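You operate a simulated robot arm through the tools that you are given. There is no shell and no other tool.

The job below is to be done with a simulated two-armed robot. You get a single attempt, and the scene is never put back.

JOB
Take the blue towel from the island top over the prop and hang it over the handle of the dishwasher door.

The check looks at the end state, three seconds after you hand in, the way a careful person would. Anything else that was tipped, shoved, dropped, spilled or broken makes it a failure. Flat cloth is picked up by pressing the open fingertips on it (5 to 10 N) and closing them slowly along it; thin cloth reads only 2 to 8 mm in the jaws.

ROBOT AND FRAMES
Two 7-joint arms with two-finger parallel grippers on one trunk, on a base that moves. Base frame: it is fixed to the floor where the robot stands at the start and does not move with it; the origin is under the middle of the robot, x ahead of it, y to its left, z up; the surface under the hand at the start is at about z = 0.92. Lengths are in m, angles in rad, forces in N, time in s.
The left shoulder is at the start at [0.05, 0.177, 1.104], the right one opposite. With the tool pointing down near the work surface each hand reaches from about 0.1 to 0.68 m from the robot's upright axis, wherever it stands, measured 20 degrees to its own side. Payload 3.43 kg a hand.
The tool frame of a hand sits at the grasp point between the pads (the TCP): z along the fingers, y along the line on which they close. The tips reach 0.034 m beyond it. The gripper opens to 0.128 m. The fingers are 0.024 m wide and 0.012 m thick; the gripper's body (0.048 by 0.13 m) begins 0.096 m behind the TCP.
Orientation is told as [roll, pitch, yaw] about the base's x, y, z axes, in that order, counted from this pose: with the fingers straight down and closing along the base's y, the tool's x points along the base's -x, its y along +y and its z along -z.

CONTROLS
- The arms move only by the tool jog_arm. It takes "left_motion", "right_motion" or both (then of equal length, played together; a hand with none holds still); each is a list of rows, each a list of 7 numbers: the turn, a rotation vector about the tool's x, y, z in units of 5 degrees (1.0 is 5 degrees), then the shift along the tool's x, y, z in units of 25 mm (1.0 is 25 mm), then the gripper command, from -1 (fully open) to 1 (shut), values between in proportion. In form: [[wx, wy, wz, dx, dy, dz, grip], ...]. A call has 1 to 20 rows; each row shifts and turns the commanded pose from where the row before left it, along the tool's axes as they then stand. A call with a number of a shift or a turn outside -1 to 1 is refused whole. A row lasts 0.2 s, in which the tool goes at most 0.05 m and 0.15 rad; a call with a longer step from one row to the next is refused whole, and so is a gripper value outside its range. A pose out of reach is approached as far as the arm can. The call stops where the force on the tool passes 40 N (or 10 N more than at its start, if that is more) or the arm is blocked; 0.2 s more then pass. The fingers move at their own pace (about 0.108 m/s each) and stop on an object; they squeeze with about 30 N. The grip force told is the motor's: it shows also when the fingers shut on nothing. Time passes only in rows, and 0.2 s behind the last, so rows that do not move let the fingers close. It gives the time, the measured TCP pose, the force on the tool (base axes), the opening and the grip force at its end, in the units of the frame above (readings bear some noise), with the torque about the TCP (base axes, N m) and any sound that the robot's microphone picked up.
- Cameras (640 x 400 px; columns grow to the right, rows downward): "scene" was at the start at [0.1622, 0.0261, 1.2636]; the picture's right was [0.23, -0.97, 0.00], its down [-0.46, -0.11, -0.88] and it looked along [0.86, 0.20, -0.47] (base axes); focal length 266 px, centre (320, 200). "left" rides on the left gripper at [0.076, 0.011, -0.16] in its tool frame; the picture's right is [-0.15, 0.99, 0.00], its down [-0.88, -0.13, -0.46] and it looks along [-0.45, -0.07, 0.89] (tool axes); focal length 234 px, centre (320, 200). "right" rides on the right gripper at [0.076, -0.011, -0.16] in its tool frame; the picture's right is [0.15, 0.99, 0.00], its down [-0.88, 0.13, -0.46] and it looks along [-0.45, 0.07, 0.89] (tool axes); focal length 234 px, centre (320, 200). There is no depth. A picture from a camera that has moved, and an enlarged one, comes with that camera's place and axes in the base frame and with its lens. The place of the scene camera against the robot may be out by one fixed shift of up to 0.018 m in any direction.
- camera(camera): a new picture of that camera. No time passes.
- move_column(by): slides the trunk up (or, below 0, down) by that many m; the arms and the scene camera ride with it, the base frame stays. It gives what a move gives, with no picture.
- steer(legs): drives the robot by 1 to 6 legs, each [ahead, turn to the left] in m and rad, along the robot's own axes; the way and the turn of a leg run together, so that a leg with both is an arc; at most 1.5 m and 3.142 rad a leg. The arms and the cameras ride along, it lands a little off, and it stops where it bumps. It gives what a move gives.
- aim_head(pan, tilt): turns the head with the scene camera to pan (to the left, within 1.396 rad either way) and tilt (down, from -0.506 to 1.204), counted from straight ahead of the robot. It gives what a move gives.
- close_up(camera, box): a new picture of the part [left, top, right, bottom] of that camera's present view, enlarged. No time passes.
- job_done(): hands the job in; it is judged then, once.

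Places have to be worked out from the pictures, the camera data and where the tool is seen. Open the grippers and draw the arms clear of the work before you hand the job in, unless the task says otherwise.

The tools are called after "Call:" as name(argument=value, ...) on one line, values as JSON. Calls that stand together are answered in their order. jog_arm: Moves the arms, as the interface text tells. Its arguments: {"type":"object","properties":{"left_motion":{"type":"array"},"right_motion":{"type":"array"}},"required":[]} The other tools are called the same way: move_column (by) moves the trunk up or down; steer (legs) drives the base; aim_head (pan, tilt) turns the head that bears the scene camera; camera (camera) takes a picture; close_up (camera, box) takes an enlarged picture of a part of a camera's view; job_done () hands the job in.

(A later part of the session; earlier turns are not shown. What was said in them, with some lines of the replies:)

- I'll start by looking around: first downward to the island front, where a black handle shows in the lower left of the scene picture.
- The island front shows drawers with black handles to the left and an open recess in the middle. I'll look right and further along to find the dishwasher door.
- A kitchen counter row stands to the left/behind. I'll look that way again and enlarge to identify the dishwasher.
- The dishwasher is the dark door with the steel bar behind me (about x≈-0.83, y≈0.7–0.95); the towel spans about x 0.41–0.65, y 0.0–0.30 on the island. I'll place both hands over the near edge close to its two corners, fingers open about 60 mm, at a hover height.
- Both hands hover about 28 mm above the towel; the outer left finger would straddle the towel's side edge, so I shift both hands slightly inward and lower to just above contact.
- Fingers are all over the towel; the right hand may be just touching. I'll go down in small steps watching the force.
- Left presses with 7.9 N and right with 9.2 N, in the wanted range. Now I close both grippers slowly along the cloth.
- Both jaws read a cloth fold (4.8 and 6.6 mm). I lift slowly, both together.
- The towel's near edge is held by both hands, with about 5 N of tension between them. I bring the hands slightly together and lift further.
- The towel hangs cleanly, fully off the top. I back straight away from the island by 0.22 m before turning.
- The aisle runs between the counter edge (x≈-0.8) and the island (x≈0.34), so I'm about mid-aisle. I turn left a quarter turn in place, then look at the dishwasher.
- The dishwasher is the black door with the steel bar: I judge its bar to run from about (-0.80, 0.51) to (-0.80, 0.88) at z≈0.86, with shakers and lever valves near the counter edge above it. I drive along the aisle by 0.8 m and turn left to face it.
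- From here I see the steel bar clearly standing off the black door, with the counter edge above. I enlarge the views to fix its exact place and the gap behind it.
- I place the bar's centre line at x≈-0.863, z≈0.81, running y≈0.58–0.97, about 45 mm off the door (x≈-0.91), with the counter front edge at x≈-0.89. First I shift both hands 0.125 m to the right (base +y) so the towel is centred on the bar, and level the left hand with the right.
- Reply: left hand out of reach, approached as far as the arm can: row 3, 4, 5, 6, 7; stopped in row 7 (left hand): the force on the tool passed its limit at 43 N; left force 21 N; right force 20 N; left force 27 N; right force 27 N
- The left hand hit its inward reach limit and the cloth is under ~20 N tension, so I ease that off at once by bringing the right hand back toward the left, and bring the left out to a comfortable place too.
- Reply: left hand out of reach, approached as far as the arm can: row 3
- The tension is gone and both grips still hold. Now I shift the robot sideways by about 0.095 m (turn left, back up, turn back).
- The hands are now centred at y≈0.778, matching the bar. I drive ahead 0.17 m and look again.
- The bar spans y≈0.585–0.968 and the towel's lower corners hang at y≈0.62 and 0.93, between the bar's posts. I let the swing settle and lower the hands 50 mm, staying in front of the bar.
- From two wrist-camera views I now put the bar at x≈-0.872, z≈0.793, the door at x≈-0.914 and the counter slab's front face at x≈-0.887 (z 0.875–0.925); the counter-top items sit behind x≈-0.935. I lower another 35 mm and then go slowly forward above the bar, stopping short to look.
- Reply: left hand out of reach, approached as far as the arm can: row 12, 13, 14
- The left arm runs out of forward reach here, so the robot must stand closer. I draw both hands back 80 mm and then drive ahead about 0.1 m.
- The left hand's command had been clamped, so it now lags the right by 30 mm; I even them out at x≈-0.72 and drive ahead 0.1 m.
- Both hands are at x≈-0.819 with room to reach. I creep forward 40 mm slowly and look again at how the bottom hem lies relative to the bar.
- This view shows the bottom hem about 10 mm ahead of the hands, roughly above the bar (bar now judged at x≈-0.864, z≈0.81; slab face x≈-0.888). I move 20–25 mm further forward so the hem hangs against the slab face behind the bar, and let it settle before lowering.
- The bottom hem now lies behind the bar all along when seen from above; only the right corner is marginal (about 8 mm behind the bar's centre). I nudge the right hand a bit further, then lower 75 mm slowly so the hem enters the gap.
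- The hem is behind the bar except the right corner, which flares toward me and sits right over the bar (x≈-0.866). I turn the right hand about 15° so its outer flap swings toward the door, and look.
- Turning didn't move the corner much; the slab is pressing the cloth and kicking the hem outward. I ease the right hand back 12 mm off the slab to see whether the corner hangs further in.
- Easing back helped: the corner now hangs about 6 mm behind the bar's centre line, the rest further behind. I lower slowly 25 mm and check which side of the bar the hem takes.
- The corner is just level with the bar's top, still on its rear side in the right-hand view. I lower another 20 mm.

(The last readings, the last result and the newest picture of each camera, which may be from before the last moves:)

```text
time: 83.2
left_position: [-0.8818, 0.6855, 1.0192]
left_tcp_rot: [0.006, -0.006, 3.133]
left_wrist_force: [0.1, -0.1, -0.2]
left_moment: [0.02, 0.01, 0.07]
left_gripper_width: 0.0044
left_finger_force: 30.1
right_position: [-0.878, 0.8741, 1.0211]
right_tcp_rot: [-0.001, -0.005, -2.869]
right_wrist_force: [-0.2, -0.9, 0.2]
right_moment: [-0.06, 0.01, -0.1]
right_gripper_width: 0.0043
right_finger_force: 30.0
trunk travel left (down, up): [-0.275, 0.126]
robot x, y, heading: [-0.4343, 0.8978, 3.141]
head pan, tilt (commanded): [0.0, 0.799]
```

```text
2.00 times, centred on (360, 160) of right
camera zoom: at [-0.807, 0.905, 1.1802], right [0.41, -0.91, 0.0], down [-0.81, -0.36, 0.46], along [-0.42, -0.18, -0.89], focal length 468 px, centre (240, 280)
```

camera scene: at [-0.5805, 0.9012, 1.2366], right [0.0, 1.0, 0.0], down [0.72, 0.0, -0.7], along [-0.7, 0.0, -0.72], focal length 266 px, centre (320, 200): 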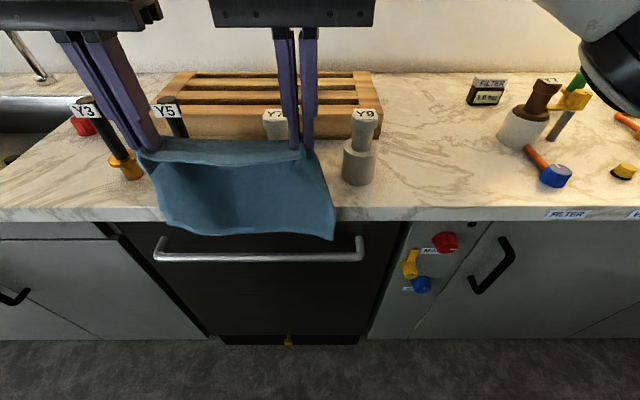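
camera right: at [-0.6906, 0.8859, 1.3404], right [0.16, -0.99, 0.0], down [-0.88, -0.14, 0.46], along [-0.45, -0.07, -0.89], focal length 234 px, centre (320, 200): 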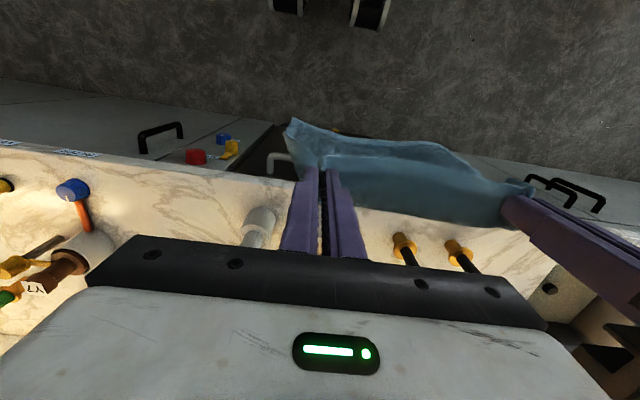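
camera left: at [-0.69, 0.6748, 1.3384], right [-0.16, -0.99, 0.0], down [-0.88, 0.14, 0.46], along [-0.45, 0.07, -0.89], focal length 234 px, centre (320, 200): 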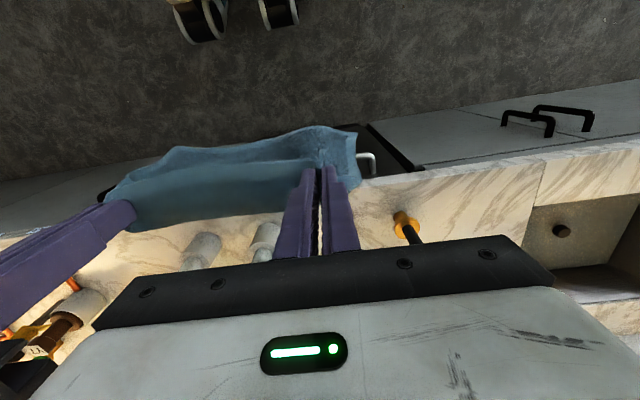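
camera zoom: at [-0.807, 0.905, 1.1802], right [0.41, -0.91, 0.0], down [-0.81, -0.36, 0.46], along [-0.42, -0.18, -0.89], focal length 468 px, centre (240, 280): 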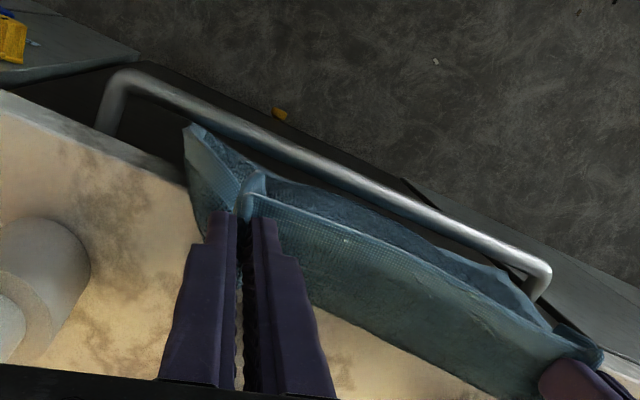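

The hem is now behind the bar along its whole length (the bar hides the right corner in the wrist view). I lower another 40 mm, with the fingertips still above the counter slab.

Call:
jog_arm(left_motion=[[0, 0, 0, 0, 0, 0.2, 1], [0, 0, 0, 0, 0, 0.2, 1], [0, 0, 0, 0, 0, 0.2, 1], [0, 0, 0, 0, 0, 0.2, 1], [0, 0, 0, 0, 0, 0.2, 1], [0, 0, 0, 0, 0, 0.2, 1], [0, 0, 0, 0, 0, 0.2, 1], [0, 0, 0, 0, 0, 0.2, 1], [0, 0, 0, 0, 0, 0, 1], [0, 0, 0, 0, 0, 0, 1]], right_motion=[[0, 0, 0, 0, 0, 0.2, 1], [0, 0, 0, 0, 0, 0.2, 1], [0, 0, 0, 0, 0, 0.2, 1], [0, 0, 0, 0, 0, 0.2, 1], [0, 0, 0, 0, 0, 0.2, 1], [0, 0, 0, 0, 0, 0.2, 1], [0, 0, 0, 0, 0, 0.2, 1], [0, 0, 0, 0, 0, 0.2, 1], [0, 0, 0, 0, 0, 0, 1], [0, 0, 0, 0, 0, 0, 1]])

Call:
close_up(camera="scene", box=[80, 130, 430, 330])

Call:
close_up(camera="left", box=[120, 60, 440, 260])

Call:
close_up(camera="right", box=[200, 60, 520, 260])

```text
time: 85.3
left_position: [-0.8804, 0.6845, 0.9799]
left_tcp_rot: [0.003, -0.006, 3.134]
left_wrist_force: [-0.1, 0.9, -0.3]
left_moment: [0.02, 0.02, 0.1]
left_gripper_width: 0.0044
left_finger_force: 30.0
right_position: [-0.8773, 0.8747, 0.9812]
right_tcp_rot: [-0.003, -0.003, -2.868]
right_wrist_force: [-0.4, -1.6, -1.3]
right_moment: [-0.04, -0.01, -0.09]
right_gripper_width: 0.0042
right_finger_force: 29.8
trunk travel left (down, up): [-0.275, 0.126]
robot x, y, heading: [-0.4373, 0.8938, 3.138]
head pan, tilt (commanded): [0.0, 0.799]
```

```text
1.83 times, centred on (255, 230) of scene
camera zoom: at [-0.5805, 0.9012, 1.2366], right [0.0, 1.0, 0.0], down [0.72, 0.0, -0.7], along [-0.7, 0.0, -0.72], focal length 487 px, centre (439, 145)
```

zoom: 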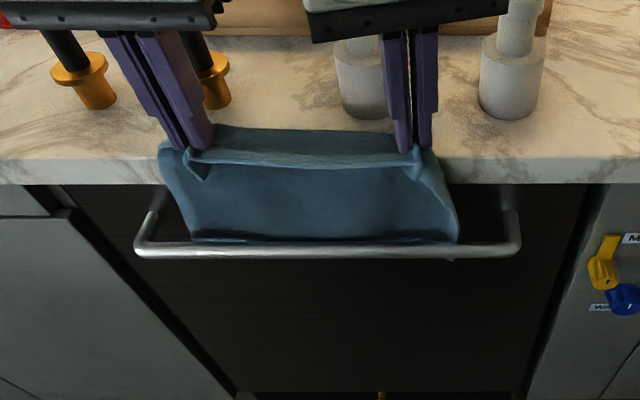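

```text
2.00 times, centred on (280, 160) of left
camera zoom: at [-0.8052, 0.6743, 1.1388], right [-0.16, -0.99, 0.0], down [-0.88, 0.14, 0.46], along [-0.45, 0.07, -0.89], focal length 468 px, centre (400, 280)
```

zoom: 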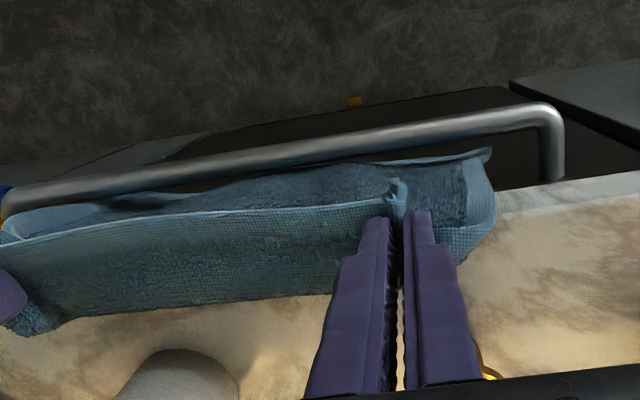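

```text
2.00 times, centred on (360, 160) of right
camera zoom: at [-0.8073, 0.9052, 1.1407], right [0.41, -0.91, 0.0], down [-0.81, -0.36, 0.46], along [-0.42, -0.18, -0.89], focal length 468 px, centre (240, 280)
```

zoom: 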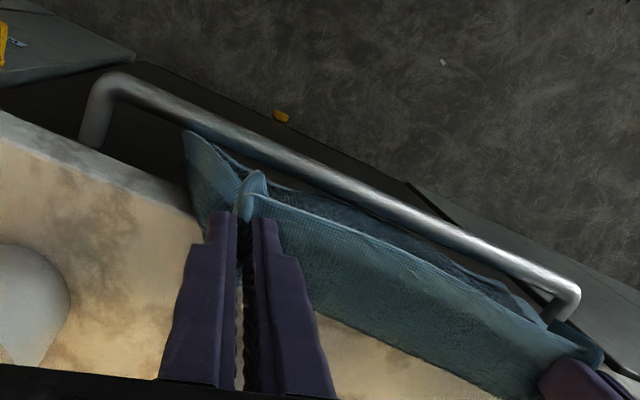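

The towel's hem has passed behind the bar. I turn the right hand back straight, then move both hands 25 mm toward me off the slab and lower 40 mm more to feed a longer tail behind the bar.

Call:
jog_arm(left_motion=[[0, 0, 0, 0, 0, 0, 1], [0, 0, 0, 0, 0, 0, 1], [0, 0, 0, 0, 0, 0, 1], [0, 0, 0, 0, 0, 0, 1], [0, 0, 0, 0.2, 0, 0, 1], [0, 0, 0, 0.2, 0, 0, 1], [0, 0, 0, 0.2, 0, 0, 1], [0, 0, 0, 0.2, 0, 0, 1], [0, 0, 0, 0.2, 0, 0, 1], [0, 0, 0, 0, 0, 0.2, 1], [0, 0, 0, 0, 0, 0.2, 1], [0, 0, 0, 0, 0, 0.2, 1], [0, 0, 0, 0, 0, 0.2, 1], [0, 0, 0, 0, 0, 0.2, 1], [0, 0, 0, 0, 0, 0.2, 1], [0, 0, 0, 0, 0, 0.2, 1], [0, 0, 0, 0, 0, 0.2, 1], [0, 0, 0, 0, 0, 0, 1]], right_motion=[[0, 0, 0.78, 0, 0, 0, 1], [0, 0, 0.78, 0, 0, 0, 1], [0, 0, 0.78, 0, 0, 0, 1], [0, 0, 0.78, 0, 0, 0, 1], [0, 0, 0, 0.18, 0, 0, 1], [0, 0, 0, 0.18, 0, 0, 1], [0, 0, 0, 0.18, 0, 0, 1], [0, 0, 0, 0.18, 0, 0, 1], [0, 0, 0, 0.18, 0, 0, 1], [0, 0, 0, 0, 0, 0.2, 1], [0, 0, 0, 0, 0, 0.2, 1], [0, 0, 0, 0, 0, 0.2, 1], [0, 0, 0, 0, 0, 0.2, 1], [0, 0, 0, 0, 0, 0.2, 1], [0, 0, 0, 0, 0, 0.2, 1], [0, 0, 0, 0, 0, 0.2, 1], [0, 0, 0, 0, 0, 0.2, 1], [0, 0, 0, 0, 0, 0, 1]])

Call:
close_up(camera="scene", box=[80, 130, 430, 330])

Call:
close_up(camera="left", box=[120, 60, 440, 260])

Call:
close_up(camera="right", box=[200, 60, 520, 260])

```text
time: 89.2
left_position: [-0.8557, 0.6839, 0.9378]
left_tcp_rot: [0.002, -0.004, 3.134]
left_wrist_force: [0.3, 0.6, 0.5]
left_moment: [0.02, -0.04, 0.05]
left_gripper_width: 0.0043
left_finger_force: 30.1
right_position: [-0.8554, 0.8742, 0.9393]
right_tcp_rot: [-0.002, -0.005, -3.142]
right_wrist_force: [0.2, -1.4, 0.3]
right_moment: [-0.03, 0.0, 0.1]
right_gripper_width: 0.0043
right_finger_force: 30.1
trunk travel left (down, up): [-0.275, 0.126]
robot x, y, heading: [-0.4312, 0.8948, 3.143]
head pan, tilt (commanded): [0.0, 0.799]
```

```text
1.83 times, centred on (255, 230) of scene
camera zoom: at [-0.5805, 0.9012, 1.2366], right [0.0, 1.0, 0.0], down [0.72, 0.0, -0.7], along [-0.7, 0.0, -0.72], focal length 487 px, centre (439, 145)
```

zoom: 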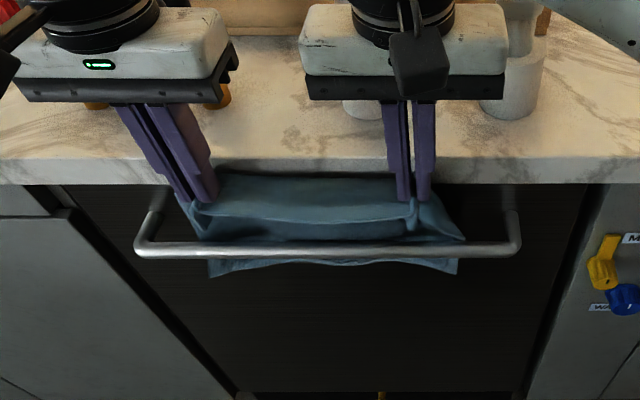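

```text
2.00 times, centred on (280, 160) of left
camera zoom: at [-0.7801, 0.6737, 1.0985], right [-0.16, -0.99, 0.0], down [-0.88, 0.14, 0.46], along [-0.46, 0.07, -0.89], focal length 468 px, centre (400, 280)
```

zoom: 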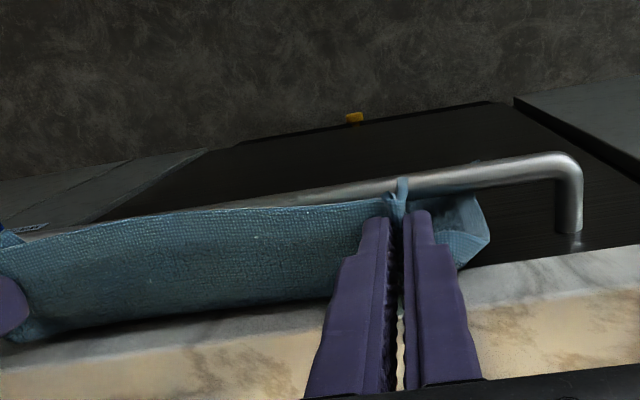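

```text
2.00 times, centred on (360, 160) of right
camera zoom: at [-0.779, 0.8854, 1.1003], right [0.15, -0.99, 0.0], down [-0.88, -0.13, 0.46], along [-0.45, -0.07, -0.89], focal length 468 px, centre (240, 280)
```

zoom: 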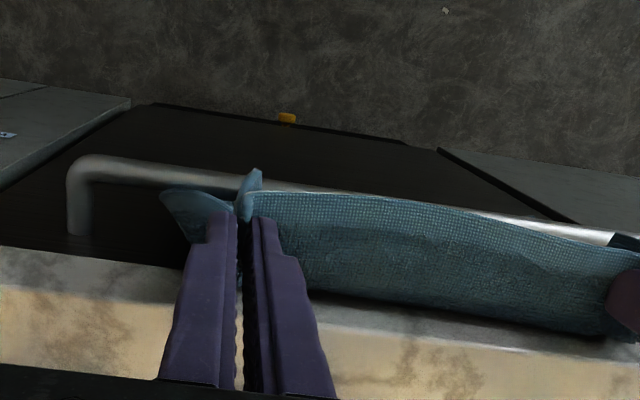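

The tail now hangs about 90 mm below the bar behind it, visible under the bar in the scene view. I lower 12 mm more for balance and then swing the held edge over the bar toward me on an arc of about 95 mm.

Call:
jog_arm(left_motion=[[0, 0, 0, 0, 0, 0.24, 1], [0, 0, 0, 0, 0, 0.24, 1], [0, 0, 0, 0.4, 0, 0.1, 1], [0, 0, 0, 0.4, 0, 0.1, 1], [0, 0, 0, 0.4, 0, 0.1, 1], [0, 0, 0, 0.4, 0, 0.3, 1], [0, 0, 0, 0.4, 0, 0.3, 1], [0, 0, 0, 0.4, 0, 0.3, 1], [0, 0, 0, 0.4, 0, 0.6, 1], [0, 0, 0, 0.4, 0, 0.6, 1], [0, 0, 0, 0, 0, 0, 1], [0, 0, 0, 0, 0, 0, 1]], right_motion=[[0, 0, 0, 0, 0, 0.24, 1], [0, 0, 0, 0, 0, 0.24, 1], [0, 0, 0, 0.4, 0, 0.1, 1], [0, 0, 0, 0.4, 0, 0.1, 1], [0, 0, 0, 0.4, 0, 0.1, 1], [0, 0, 0, 0.4, 0, 0.3, 1], [0, 0, 0, 0.4, 0, 0.3, 1], [0, 0, 0, 0.4, 0, 0.3, 1], [0, 0, 0, 0.4, 0, 0.6, 1], [0, 0, 0, 0.4, 0, 0.6, 1], [0, 0, 0, 0, 0, 0, 1], [0, 0, 0, 0, 0, 0, 1]])

Call:
close_up(camera="scene", box=[80, 130, 430, 330])

Call:
camera(camera="left")

Call:
camera(camera="right")

```text
time: 91.8
left_position: [-0.7761, 0.6836, 0.8674]
left_tcp_rot: [0.004, -0.006, 3.133]
left_wrist_force: [-0.7, 2.4, 0.1]
left_moment: [0.02, 0.02, 0.08]
left_gripper_width: 0.0044
left_finger_force: 30.1
right_position: [-0.7752, 0.8741, 0.8676]
right_tcp_rot: [-0.002, -0.005, -3.142]
right_wrist_force: [-0.1, -2.1, 0.8]
right_moment: [-0.12, -0.02, 0.05]
right_gripper_width: 0.0044
right_finger_force: 30.3
trunk travel left (down, up): [-0.275, 0.126]
robot x, y, heading: [-0.4355, 0.8919, 3.139]
head pan, tilt (commanded): [0.0, 0.799]
```

```text
1.83 times, centred on (255, 230) of scene
camera zoom: at [-0.5805, 0.9012, 1.2366], right [0.0, 1.0, 0.0], down [0.72, 0.0, -0.7], along [-0.7, 0.0, -0.72], focal length 487 px, centre (439, 145)
```

zoom: 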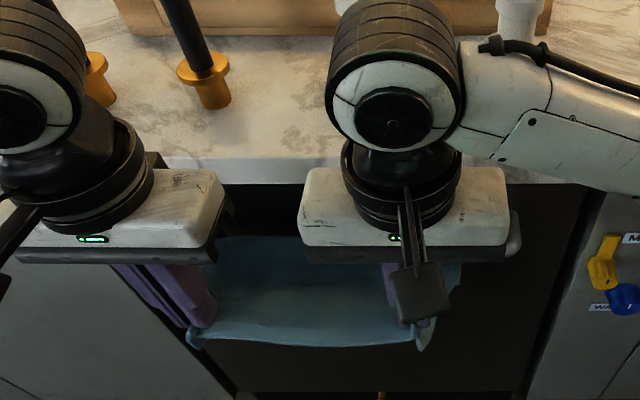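

```text
taken
camera left: at [-0.7002, 0.6724, 1.0265], right [-0.16, -0.99, 0.0], down [-0.88, 0.14, 0.46], along [-0.45, 0.07, -0.89], focal length 234 px, centre (320, 200)
```

left: 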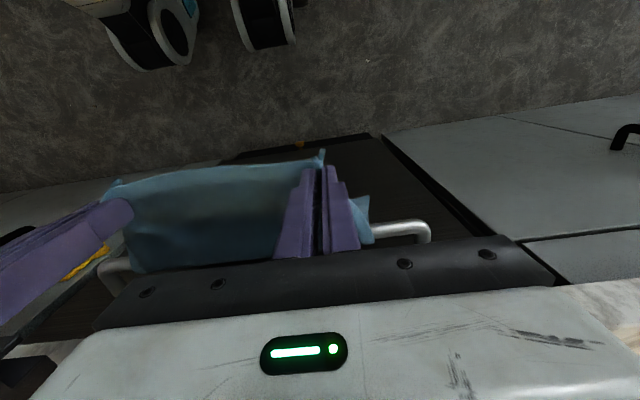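

```text
taken
camera right: at [-0.6992, 0.8855, 1.0272], right [0.15, -0.99, 0.0], down [-0.88, -0.13, 0.46], along [-0.45, -0.07, -0.89], focal length 234 px, centre (320, 200)
```

right: 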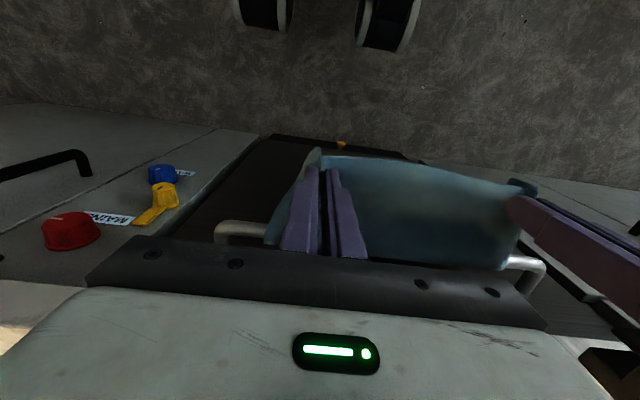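

The towel lies over the bar with the held edge out toward me. I now bring the held edge down on the front side along the arc, toward z≈0.72 at the fingertips.

Call:
jog_arm(left_motion=[[0, 0, 0, 0.05, 0, 0.4, 1], [0, 0, 0, 0.05, 0, 0.4, 1], [0, 0, 0, 0.05, 0, 0.4, 1], [0, 0, 0, 0.05, 0, 0.4, 1], [0, 0, 0, -0.05, 0, 0.4, 1], [0, 0, 0, -0.05, 0, 0.4, 1], [0, 0, 0, -0.05, 0, 0.4, 1], [0, 0, 0, -0.05, 0, 0.4, 1], [0, 0, 0, -0.2, 0, 0.3, 1], [0, 0, 0, -0.2, 0, 0.3, 1], [0, 0, 0, -0.2, 0, 0.2, 1], [0, 0, 0, -0.2, 0, 0.2, 1], [0, 0, 0, 0, 0, 0, 1]], right_motion=[[0, 0, 0, 0.05, 0, 0.4, 1], [0, 0, 0, 0.05, 0, 0.4, 1], [0, 0, 0, 0.05, 0, 0.4, 1], [0, 0, 0, 0.05, 0, 0.4, 1], [0, 0, 0, -0.05, 0, 0.4, 1], [0, 0, 0, -0.05, 0, 0.4, 1], [0, 0, 0, -0.05, 0, 0.4, 1], [0, 0, 0, -0.05, 0, 0.4, 1], [0, 0, 0, -0.2, 0, 0.3, 1], [0, 0, 0, -0.2, 0, 0.3, 1], [0, 0, 0, -0.2, 0, 0.2, 1], [0, 0, 0, -0.2, 0, 0.2, 1], [0, 0, 0, 0, 0, 0, 1]])

Call:
camera(camera="scene")

Call:
camera(camera="left")

Call:
camera(camera="right")

```text
time: 94.5
left_position: [-0.7972, 0.6836, 0.7615]
left_tcp_rot: [0.004, -0.005, 3.132]
left_wrist_force: [-0.2, 2.1, 0.7]
left_moment: [0.07, 0.03, 0.06]
left_gripper_width: 0.0046
left_finger_force: 30.1
right_position: [-0.7956, 0.8751, 0.7628]
right_tcp_rot: [-0.001, -0.006, -3.142]
right_wrist_force: [0.5, -1.8, -0.2]
right_moment: [-0.09, 0.01, 0.11]
right_gripper_width: 0.0045
right_finger_force: 29.8
trunk travel left (down, up): [-0.275, 0.126]
robot x, y, heading: [-0.4311, 0.8962, 3.136]
head pan, tilt (commanded): [0.0, 0.799]
```

```text
taken
camera scene: at [-0.5805, 0.9012, 1.2366], right [0.0, 1.0, 0.0], down [0.72, 0.0, -0.7], along [-0.7, 0.0, -0.72], focal length 266 px, centre (320, 200)
```

scene: 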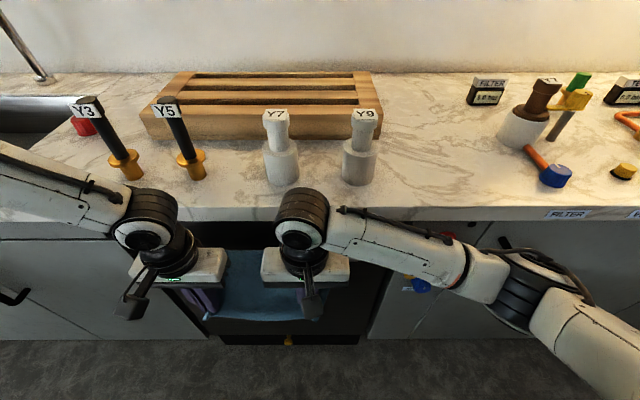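

```text
taken
camera left: at [-0.7213, 0.6722, 0.9215], right [-0.16, -0.99, 0.0], down [-0.88, 0.14, 0.46], along [-0.45, 0.07, -0.89], focal length 234 px, centre (320, 200)
```

left: 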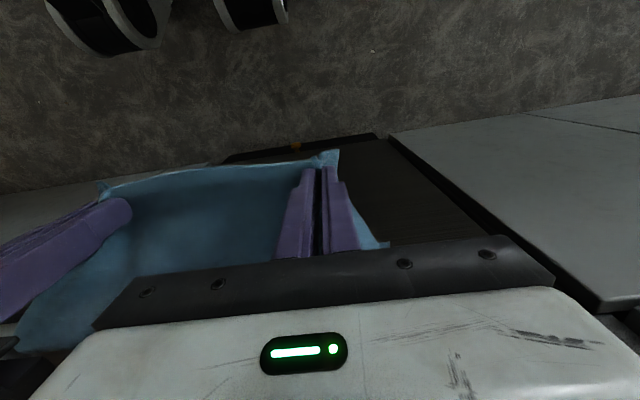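

```text
taken
camera right: at [-0.7197, 0.8857, 0.9229], right [0.15, -0.99, 0.0], down [-0.88, -0.13, 0.46], along [-0.45, -0.07, -0.89], focal length 234 px, centre (320, 200)
```

right: 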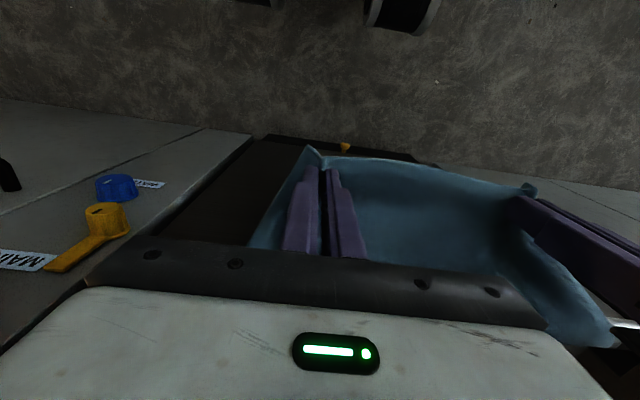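

Both hands are at the front with fingertips at z≈0.73 and little force. I bring them a bit closer to the bar's plane, then open gently to let the front panel drop.

Call:
jog_arm(left_motion=[[0, 0, 0, -0.2, 0, 0.15, 1], [0, 0, 0, -0.2, 0, 0.15, 1], [0, 0, 0, -0.2, 0, 0.1, 1], [0, 0, 0, 0, 0, 0, 1], [0, 0, 0, 0, 0, 0, 1], [0, 0, 0, 0, 0, 0, 0.9], [0, 0, 0, 0, 0, 0, 0.8], [0, 0, 0, 0, 0, 0, 0.7], [0, 0, 0, 0, 0, 0, 0.6], [0, 0, 0, 0, 0, 0, 0.5], [0, 0, 0, 0, 0, 0, 0.4], [0, 0, 0, 0, 0, 0, 0.4], [0, 0, 0, 0, 0, 0, 0.4], [0, 0, 0, 0, 0, 0, 0.4], [0, 0, 0, 0, 0, 0, 0.4]], right_motion=[[0, 0, 0, -0.2, 0, 0.15, 1], [0, 0, 0, -0.2, 0, 0.15, 1], [0, 0, 0, -0.2, 0, 0.1, 1], [0, 0, 0, 0, 0, 0, 1], [0, 0, 0, 0, 0, 0, 1], [0, 0, 0, 0, 0, 0, 0.9], [0, 0, 0, 0, 0, 0, 0.8], [0, 0, 0, 0, 0, 0, 0.7], [0, 0, 0, 0, 0, 0, 0.6], [0, 0, 0, 0, 0, 0, 0.5], [0, 0, 0, 0, 0, 0, 0.4], [0, 0, 0, 0, 0, 0, 0.4], [0, 0, 0, 0, 0, 0, 0.4], [0, 0, 0, 0, 0, 0, 0.4], [0, 0, 0, 0, 0, 0, 0.4]])

Call:
camera(camera="left")

Call:
camera(camera="right")

Call:
camera(camera="scene")

```text
time: 97.8
left_position: [-0.8122, 0.6831, 0.7523]
left_tcp_rot: [0.003, -0.007, 3.133]
left_wrist_force: [0.7, -0.2, 1.1]
left_moment: [-0.03, -0.01, 0.0]
left_gripper_width: 0.0383
left_finger_force: 0.0
right_position: [-0.8113, 0.875, 0.7542]
right_tcp_rot: [-0.001, -0.002, -3.142]
right_wrist_force: [0.3, -0.3, 0.2]
right_moment: [0.03, -0.05, 0.0]
right_gripper_width: 0.0383
right_finger_force: 0.0
trunk travel left (down, up): [-0.275, 0.126]
robot x, y, heading: [-0.433, 0.8959, 3.142]
head pan, tilt (commanded): [0.0, 0.799]
```

```text
taken
camera left: at [-0.7362, 0.6722, 0.9113], right [-0.16, -0.99, 0.0], down [-0.88, 0.14, 0.46], along [-0.45, 0.07, -0.89], focal length 234 px, centre (320, 200)
```

left: 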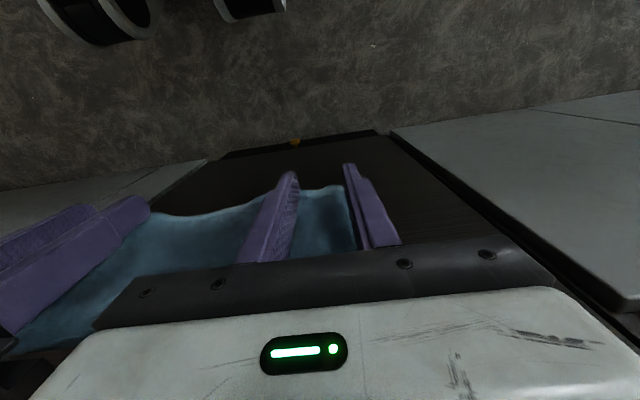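

```text
taken
camera right: at [-0.7349, 0.8853, 0.9131], right [0.15, -0.99, 0.0], down [-0.88, -0.13, 0.46], along [-0.45, -0.07, -0.89], focal length 234 px, centre (320, 200)
```

right: 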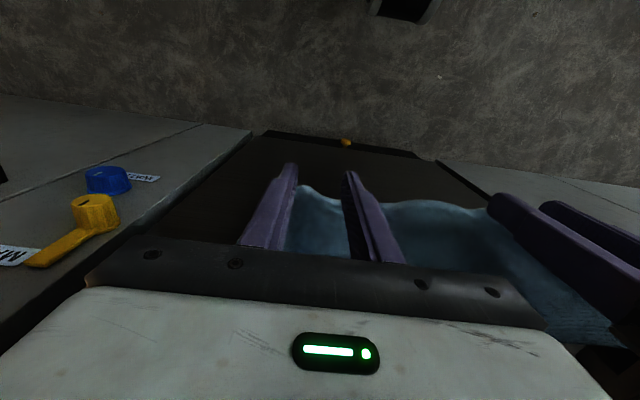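

```text
taken
camera scene: at [-0.5805, 0.9012, 1.2366], right [0.0, 1.0, 0.0], down [0.72, 0.0, -0.7], along [-0.7, 0.0, -0.72], focal length 266 px, centre (320, 200)
```

scene: 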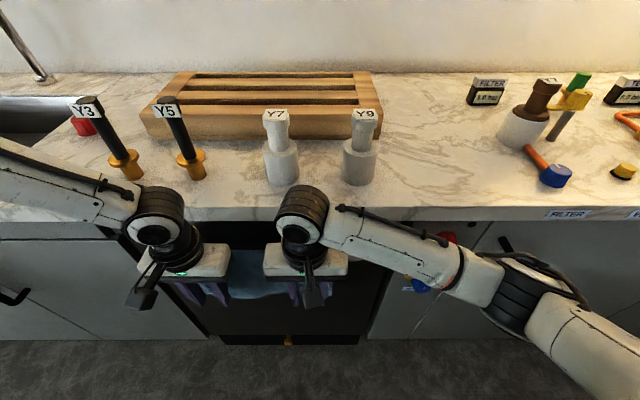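

The jaws read open with nothing held and the front panel hangs free on the door side of the fingers. I withdraw both hands straight back toward me, slowly.

Call:
jog_arm(left_motion=[[0, 0, 0, 0.2, 0, 0, 0.4], [0, 0, 0, 0.3, 0, 0, 0.4], [0, 0, 0, 0.4, 0, 0, 0.4], [0, 0, 0, 0.4, 0, 0, 0.4], [0, 0, 0, 0.4, 0, 0, 0.4], [0, 0, 0, 0.4, 0, 0, 0.4], [0, 0, 0, 0.4, 0, 0, 0.4], [0, 0, 0, 0.4, 0, 0, 0.4], [0, 0, 0, 0.4, 0, 0, 0.4], [0, 0, 0, 0, 0, 0, 0.4]], right_motion=[[0, 0, 0, 0.2, 0, 0, 0.4], [0, 0, 0, 0.3, 0, 0, 0.4], [0, 0, 0, 0.4, 0, 0, 0.4], [0, 0, 0, 0.4, 0, 0, 0.4], [0, 0, 0, 0.4, 0, 0, 0.4], [0, 0, 0, 0.4, 0, 0, 0.4], [0, 0, 0, 0.4, 0, 0, 0.4], [0, 0, 0, 0.4, 0, 0, 0.4], [0, 0, 0, 0.4, 0, 0, 0.4], [0, 0, 0, 0, 0, 0, 0.4]])

Call:
camera(camera="left")

Call:
camera(camera="right")

Call:
camera(camera="scene")

```text
time: 100.0
left_position: [-0.7297, 0.6838, 0.7506]
left_tcp_rot: [0.002, -0.004, 3.132]
left_wrist_force: [-0.5, 0.0, 0.1]
left_moment: [0.02, 0.0, 0.01]
left_gripper_width: 0.0383
left_finger_force: 0.1
right_position: [-0.7296, 0.875, 0.7542]
right_tcp_rot: [-0.002, -0.003, -3.141]
right_wrist_force: [0.6, -0.2, -0.3]
right_moment: [0.01, 0.01, 0.04]
right_gripper_width: 0.0384
right_finger_force: 0.0
trunk travel left (down, up): [-0.275, 0.126]
robot x, y, heading: [-0.4339, 0.8959, 3.14]
head pan, tilt (commanded): [0.0, 0.799]
```

```text
taken
camera left: at [-0.6532, 0.6718, 0.9109], right [-0.16, -0.99, 0.0], down [-0.88, 0.14, 0.46], along [-0.45, 0.07, -0.89], focal length 234 px, centre (320, 200)
```

left: 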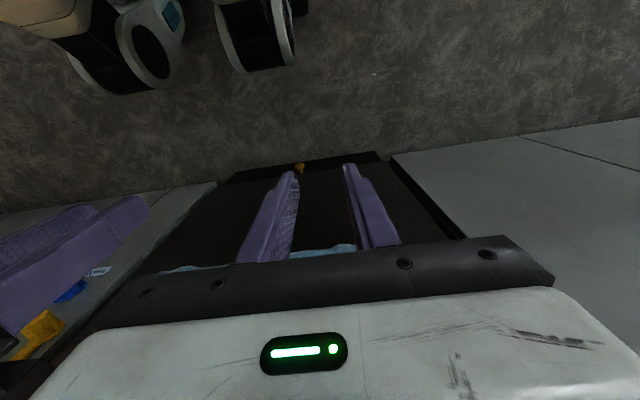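

```text
taken
camera right: at [-0.6523, 0.8856, 0.9127], right [0.15, -0.99, 0.0], down [-0.88, -0.13, 0.46], along [-0.45, -0.07, -0.89], focal length 234 px, centre (320, 200)
```

right: 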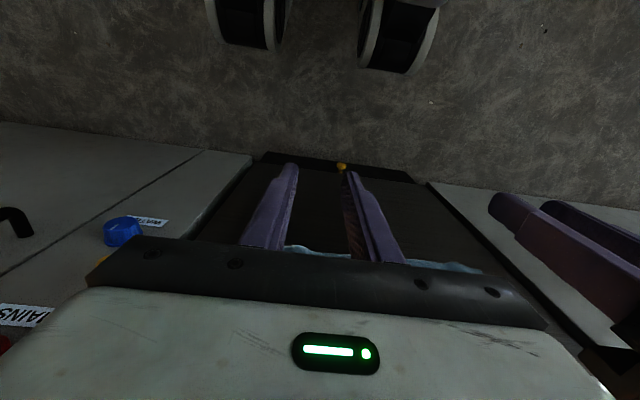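

```text
taken
camera scene: at [-0.5805, 0.9012, 1.2366], right [0.0, 1.0, 0.0], down [0.72, 0.0, -0.7], along [-0.7, 0.0, -0.72], focal length 266 px, centre (320, 200)
```

scene: 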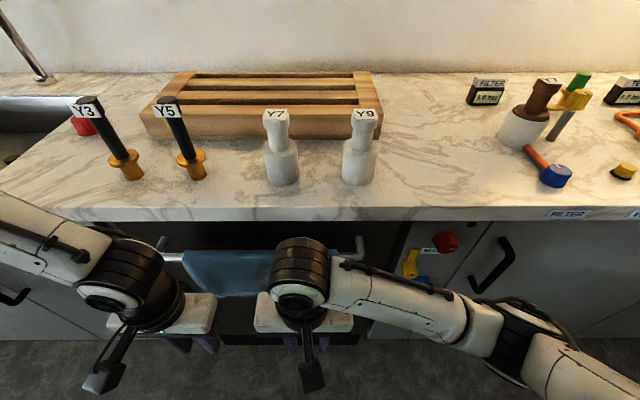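

The towel stays on the bar. I back the robot 0.24 m and view the result.

Call:
steer(legs=[[-0.24, 0]])

Call:
aim_head(pan=0.15, tilt=0.6)

Call:
camera(camera="scene")

```text
time: 101.7
left_position: [-0.4882, 0.6842, 0.752]
left_tcp_rot: [0.004, -0.005, 3.131]
left_wrist_force: [-0.8, -0.8, 0.1]
left_moment: [-0.01, -0.01, -0.01]
left_gripper_width: 0.0383
left_finger_force: 0.0
right_position: [-0.4874, 0.8746, 0.7546]
right_tcp_rot: [-0.002, -0.006, 3.139]
right_wrist_force: [0.1, 0.2, 0.0]
right_moment: [0.0, 0.02, 0.0]
right_gripper_width: 0.0386
right_finger_force: 0.1
trunk travel left (down, up): [-0.275, 0.126]
robot x, y, heading: [-0.1917, 0.8891, 3.141]
head pan, tilt (commanded): [0.0, 0.799]
```

```text
time: 102.5
left_position: [-0.4888, 0.6822, 0.7501]
left_tcp_rot: [0.003, -0.005, 3.129]
left_wrist_force: [0.1, -1.3, -0.2]
left_moment: [-0.03, 0.0, 0.01]
left_gripper_width: 0.0384
left_finger_force: 0.1
right_position: [-0.4882, 0.8742, 0.7535]
right_tcp_rot: [-0.004, -0.004, 3.14]
right_wrist_force: [-0.4, -0.6, 0.6]
right_moment: [0.01, -0.02, 0.02]
right_gripper_width: 0.0384
right_finger_force: 0.1
trunk travel left (down, up): [-0.275, 0.126]
robot x, y, heading: [-0.1905, 0.8949, 3.134]
head pan, tilt (commanded): [0.15, 0.6]
```

```text
taken
camera scene: at [-0.346, 0.8876, 1.2534], right [-0.14, 0.99, 0.0], down [0.56, 0.08, -0.82], along [-0.82, -0.12, -0.57], focal length 266 px, centre (320, 200)
```

scene: 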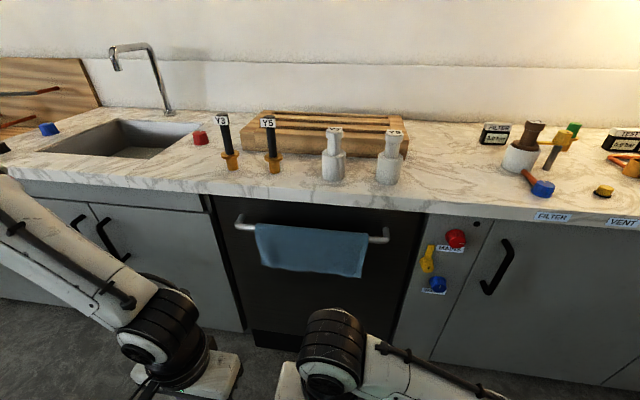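

The towel hangs neatly over the dishwasher bar. I enlarge it to check it, and open the grippers while drawing the hands further back.

Call:
close_up(camera="scene", box=[210, 190, 420, 320])

Call:
jog_arm(left_motion=[[0, 0, 0, 0.3, 0, -0.6, 0], [0, 0, 0, 0.3, 0, -0.8, -0.5], [0, 0, 0, 0, 0, -0.8, -1], [0, 0, 0, 0, 0, -0.8, -1], [0, 0, 0, 0, 0, -0.8, -1], [0, 0, 0, 0, 0, -0.8, -1], [0, 0, 0, 0, 0, -0.8, -1], [0, 0, 0, 0, 0, -0.8, -1], [0, 0, 0, 0, 0, -0.8, -1], [0, 0, 0, 0, 0, -0.8, -1], [0, 0, 0, 0, 0, -0.8, -1], [0, 0, 0, 0, 0, -0.8, -1]], right_motion=[[0, 0, 0, 0.3, 0, -0.6, 0], [0, 0, 0, 0.3, 0, -0.8, -0.5], [0, 0, 0, 0, 0, -0.8, -1], [0, 0, 0, 0, 0, -0.8, -1], [0, 0, 0, 0, 0, -0.8, -1], [0, 0, 0, 0, 0, -0.8, -1], [0, 0, 0, 0, 0, -0.8, -1], [0, 0, 0, 0, 0, -0.8, -1], [0, 0, 0, 0, 0, -0.8, -1], [0, 0, 0, 0, 0, -0.8, -1], [0, 0, 0, 0, 0, -0.8, -1], [0, 0, 0, 0, 0, -0.8, -1]])

Call:
camera(camera="scene")

```text
3.05 times, centred on (315, 255) of scene
camera zoom: at [-0.346, 0.8876, 1.2534], right [-0.14, 0.99, 0.0], down [0.56, 0.08, -0.82], along [-0.82, -0.12, -0.57], focal length 812 px, centre (335, 32)
```

zoom: 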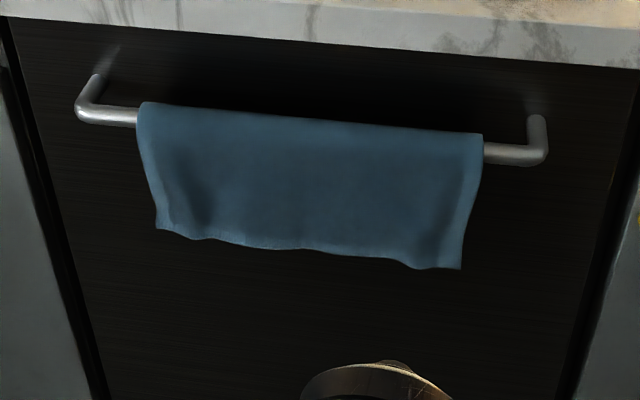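

```text
time: 105.1
left_position: [-0.4719, 0.6839, 0.9857]
left_tcp_rot: [0.003, -0.004, 3.131]
left_wrist_force: [1.1, -0.1, 1.0]
left_moment: [-0.01, 0.04, -0.01]
left_gripper_width: 0.1279
left_finger_force: 0.1
right_position: [-0.4717, 0.8752, 0.99]
right_tcp_rot: [-0.004, -0.005, 3.139]
right_wrist_force: [-0.1, -0.1, 0.5]
right_moment: [0.03, -0.01, -0.02]
right_gripper_width: 0.1279
right_finger_force: 0.1
trunk travel left (down, up): [-0.275, 0.126]
robot x, y, heading: [-0.1913, 0.8916, 3.135]
head pan, tilt (commanded): [0.15, 0.6]
```

```text
taken
camera scene: at [-0.3457, 0.8876, 1.2534], right [-0.15, 0.99, 0.0], down [0.56, 0.08, -0.83], along [-0.82, -0.12, -0.56], focal length 266 px, centre (320, 200)
```

scene: 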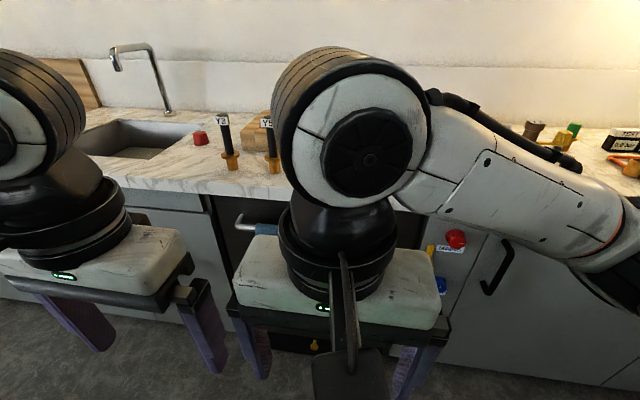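

The grippers are open and clear of the work. One last check of the towel through the right wrist camera before handing in.

Call:
camera(camera="right")

Call:
aim_head(pan=0.4, tilt=0.6)

Call:
camera(camera="scene")

```text
taken
camera right: at [-0.3953, 0.8852, 1.1482], right [0.15, -0.99, 0.0], down [-0.88, -0.13, 0.46], along [-0.45, -0.06, -0.89], focal length 234 px, centre (320, 200)
```

right: 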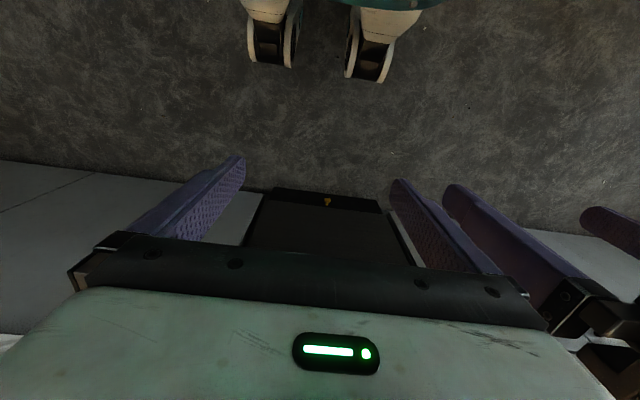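

```text
time: 105.8
left_position: [-0.4727, 0.6839, 0.9866]
left_tcp_rot: [0.002, -0.003, 3.13]
left_wrist_force: [-0.5, 0.5, 0.4]
left_moment: [-0.02, 0.0, -0.01]
left_gripper_width: 0.1282
left_finger_force: 0.2
right_position: [-0.4727, 0.8754, 0.9881]
right_tcp_rot: [-0.001, -0.004, 3.14]
right_wrist_force: [-0.3, 0.5, -0.3]
right_moment: [0.02, 0.01, -0.01]
right_gripper_width: 0.1282
right_finger_force: 0.2
trunk travel left (down, up): [-0.275, 0.126]
robot x, y, heading: [-0.192, 0.8937, 3.14]
head pan, tilt (commanded): [0.4, 0.6]
```

```text
taken
camera scene: at [-0.3401, 0.8664, 1.2534], right [-0.38, 0.92, 0.0], down [0.52, 0.22, -0.83], along [-0.76, -0.32, -0.56], focal length 266 px, centre (320, 200)
```

scene: 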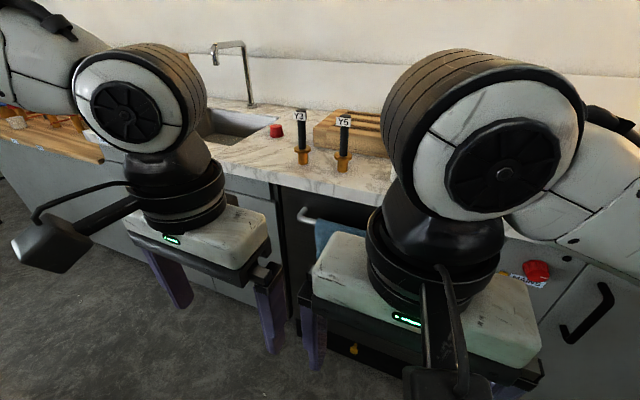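

The towel was still on the bar in this last view, and its close-up showed it hanging evenly between the posts. The counter items are standing as before, and both hands are empty, open and clear. I hand the job in.

Call:
job_done()

```text
The job is handed in.
```

The blue towel is hanging over the dishwasher door handle, and I've handed the job in. The result of the check hasn't come back.

- **Towel:** a close-up after release showed it lying straight across the bar, between the posts. About 10 cm hangs in front, and the rest passes behind the bar. In the last views the arms hid most of it, but the part I could see was still on the bar.
- **Surroundings:** nothing on the counter above the dishwasher looked tipped or moved. I didn't look back at the island after leaving it, but the arms and base touched nothing there except the towel and the top under it.
- **Robot:** both grippers are open and empty, and the robot is backed away with the arms clear of the work.

Partway through, while I was centring the towel, the left arm ran out of reach and the cloth was pulled tight between the hands, with the force peaking at 43 N. I eased it off straight away. Both grips held, and I saw no damage to the towel.
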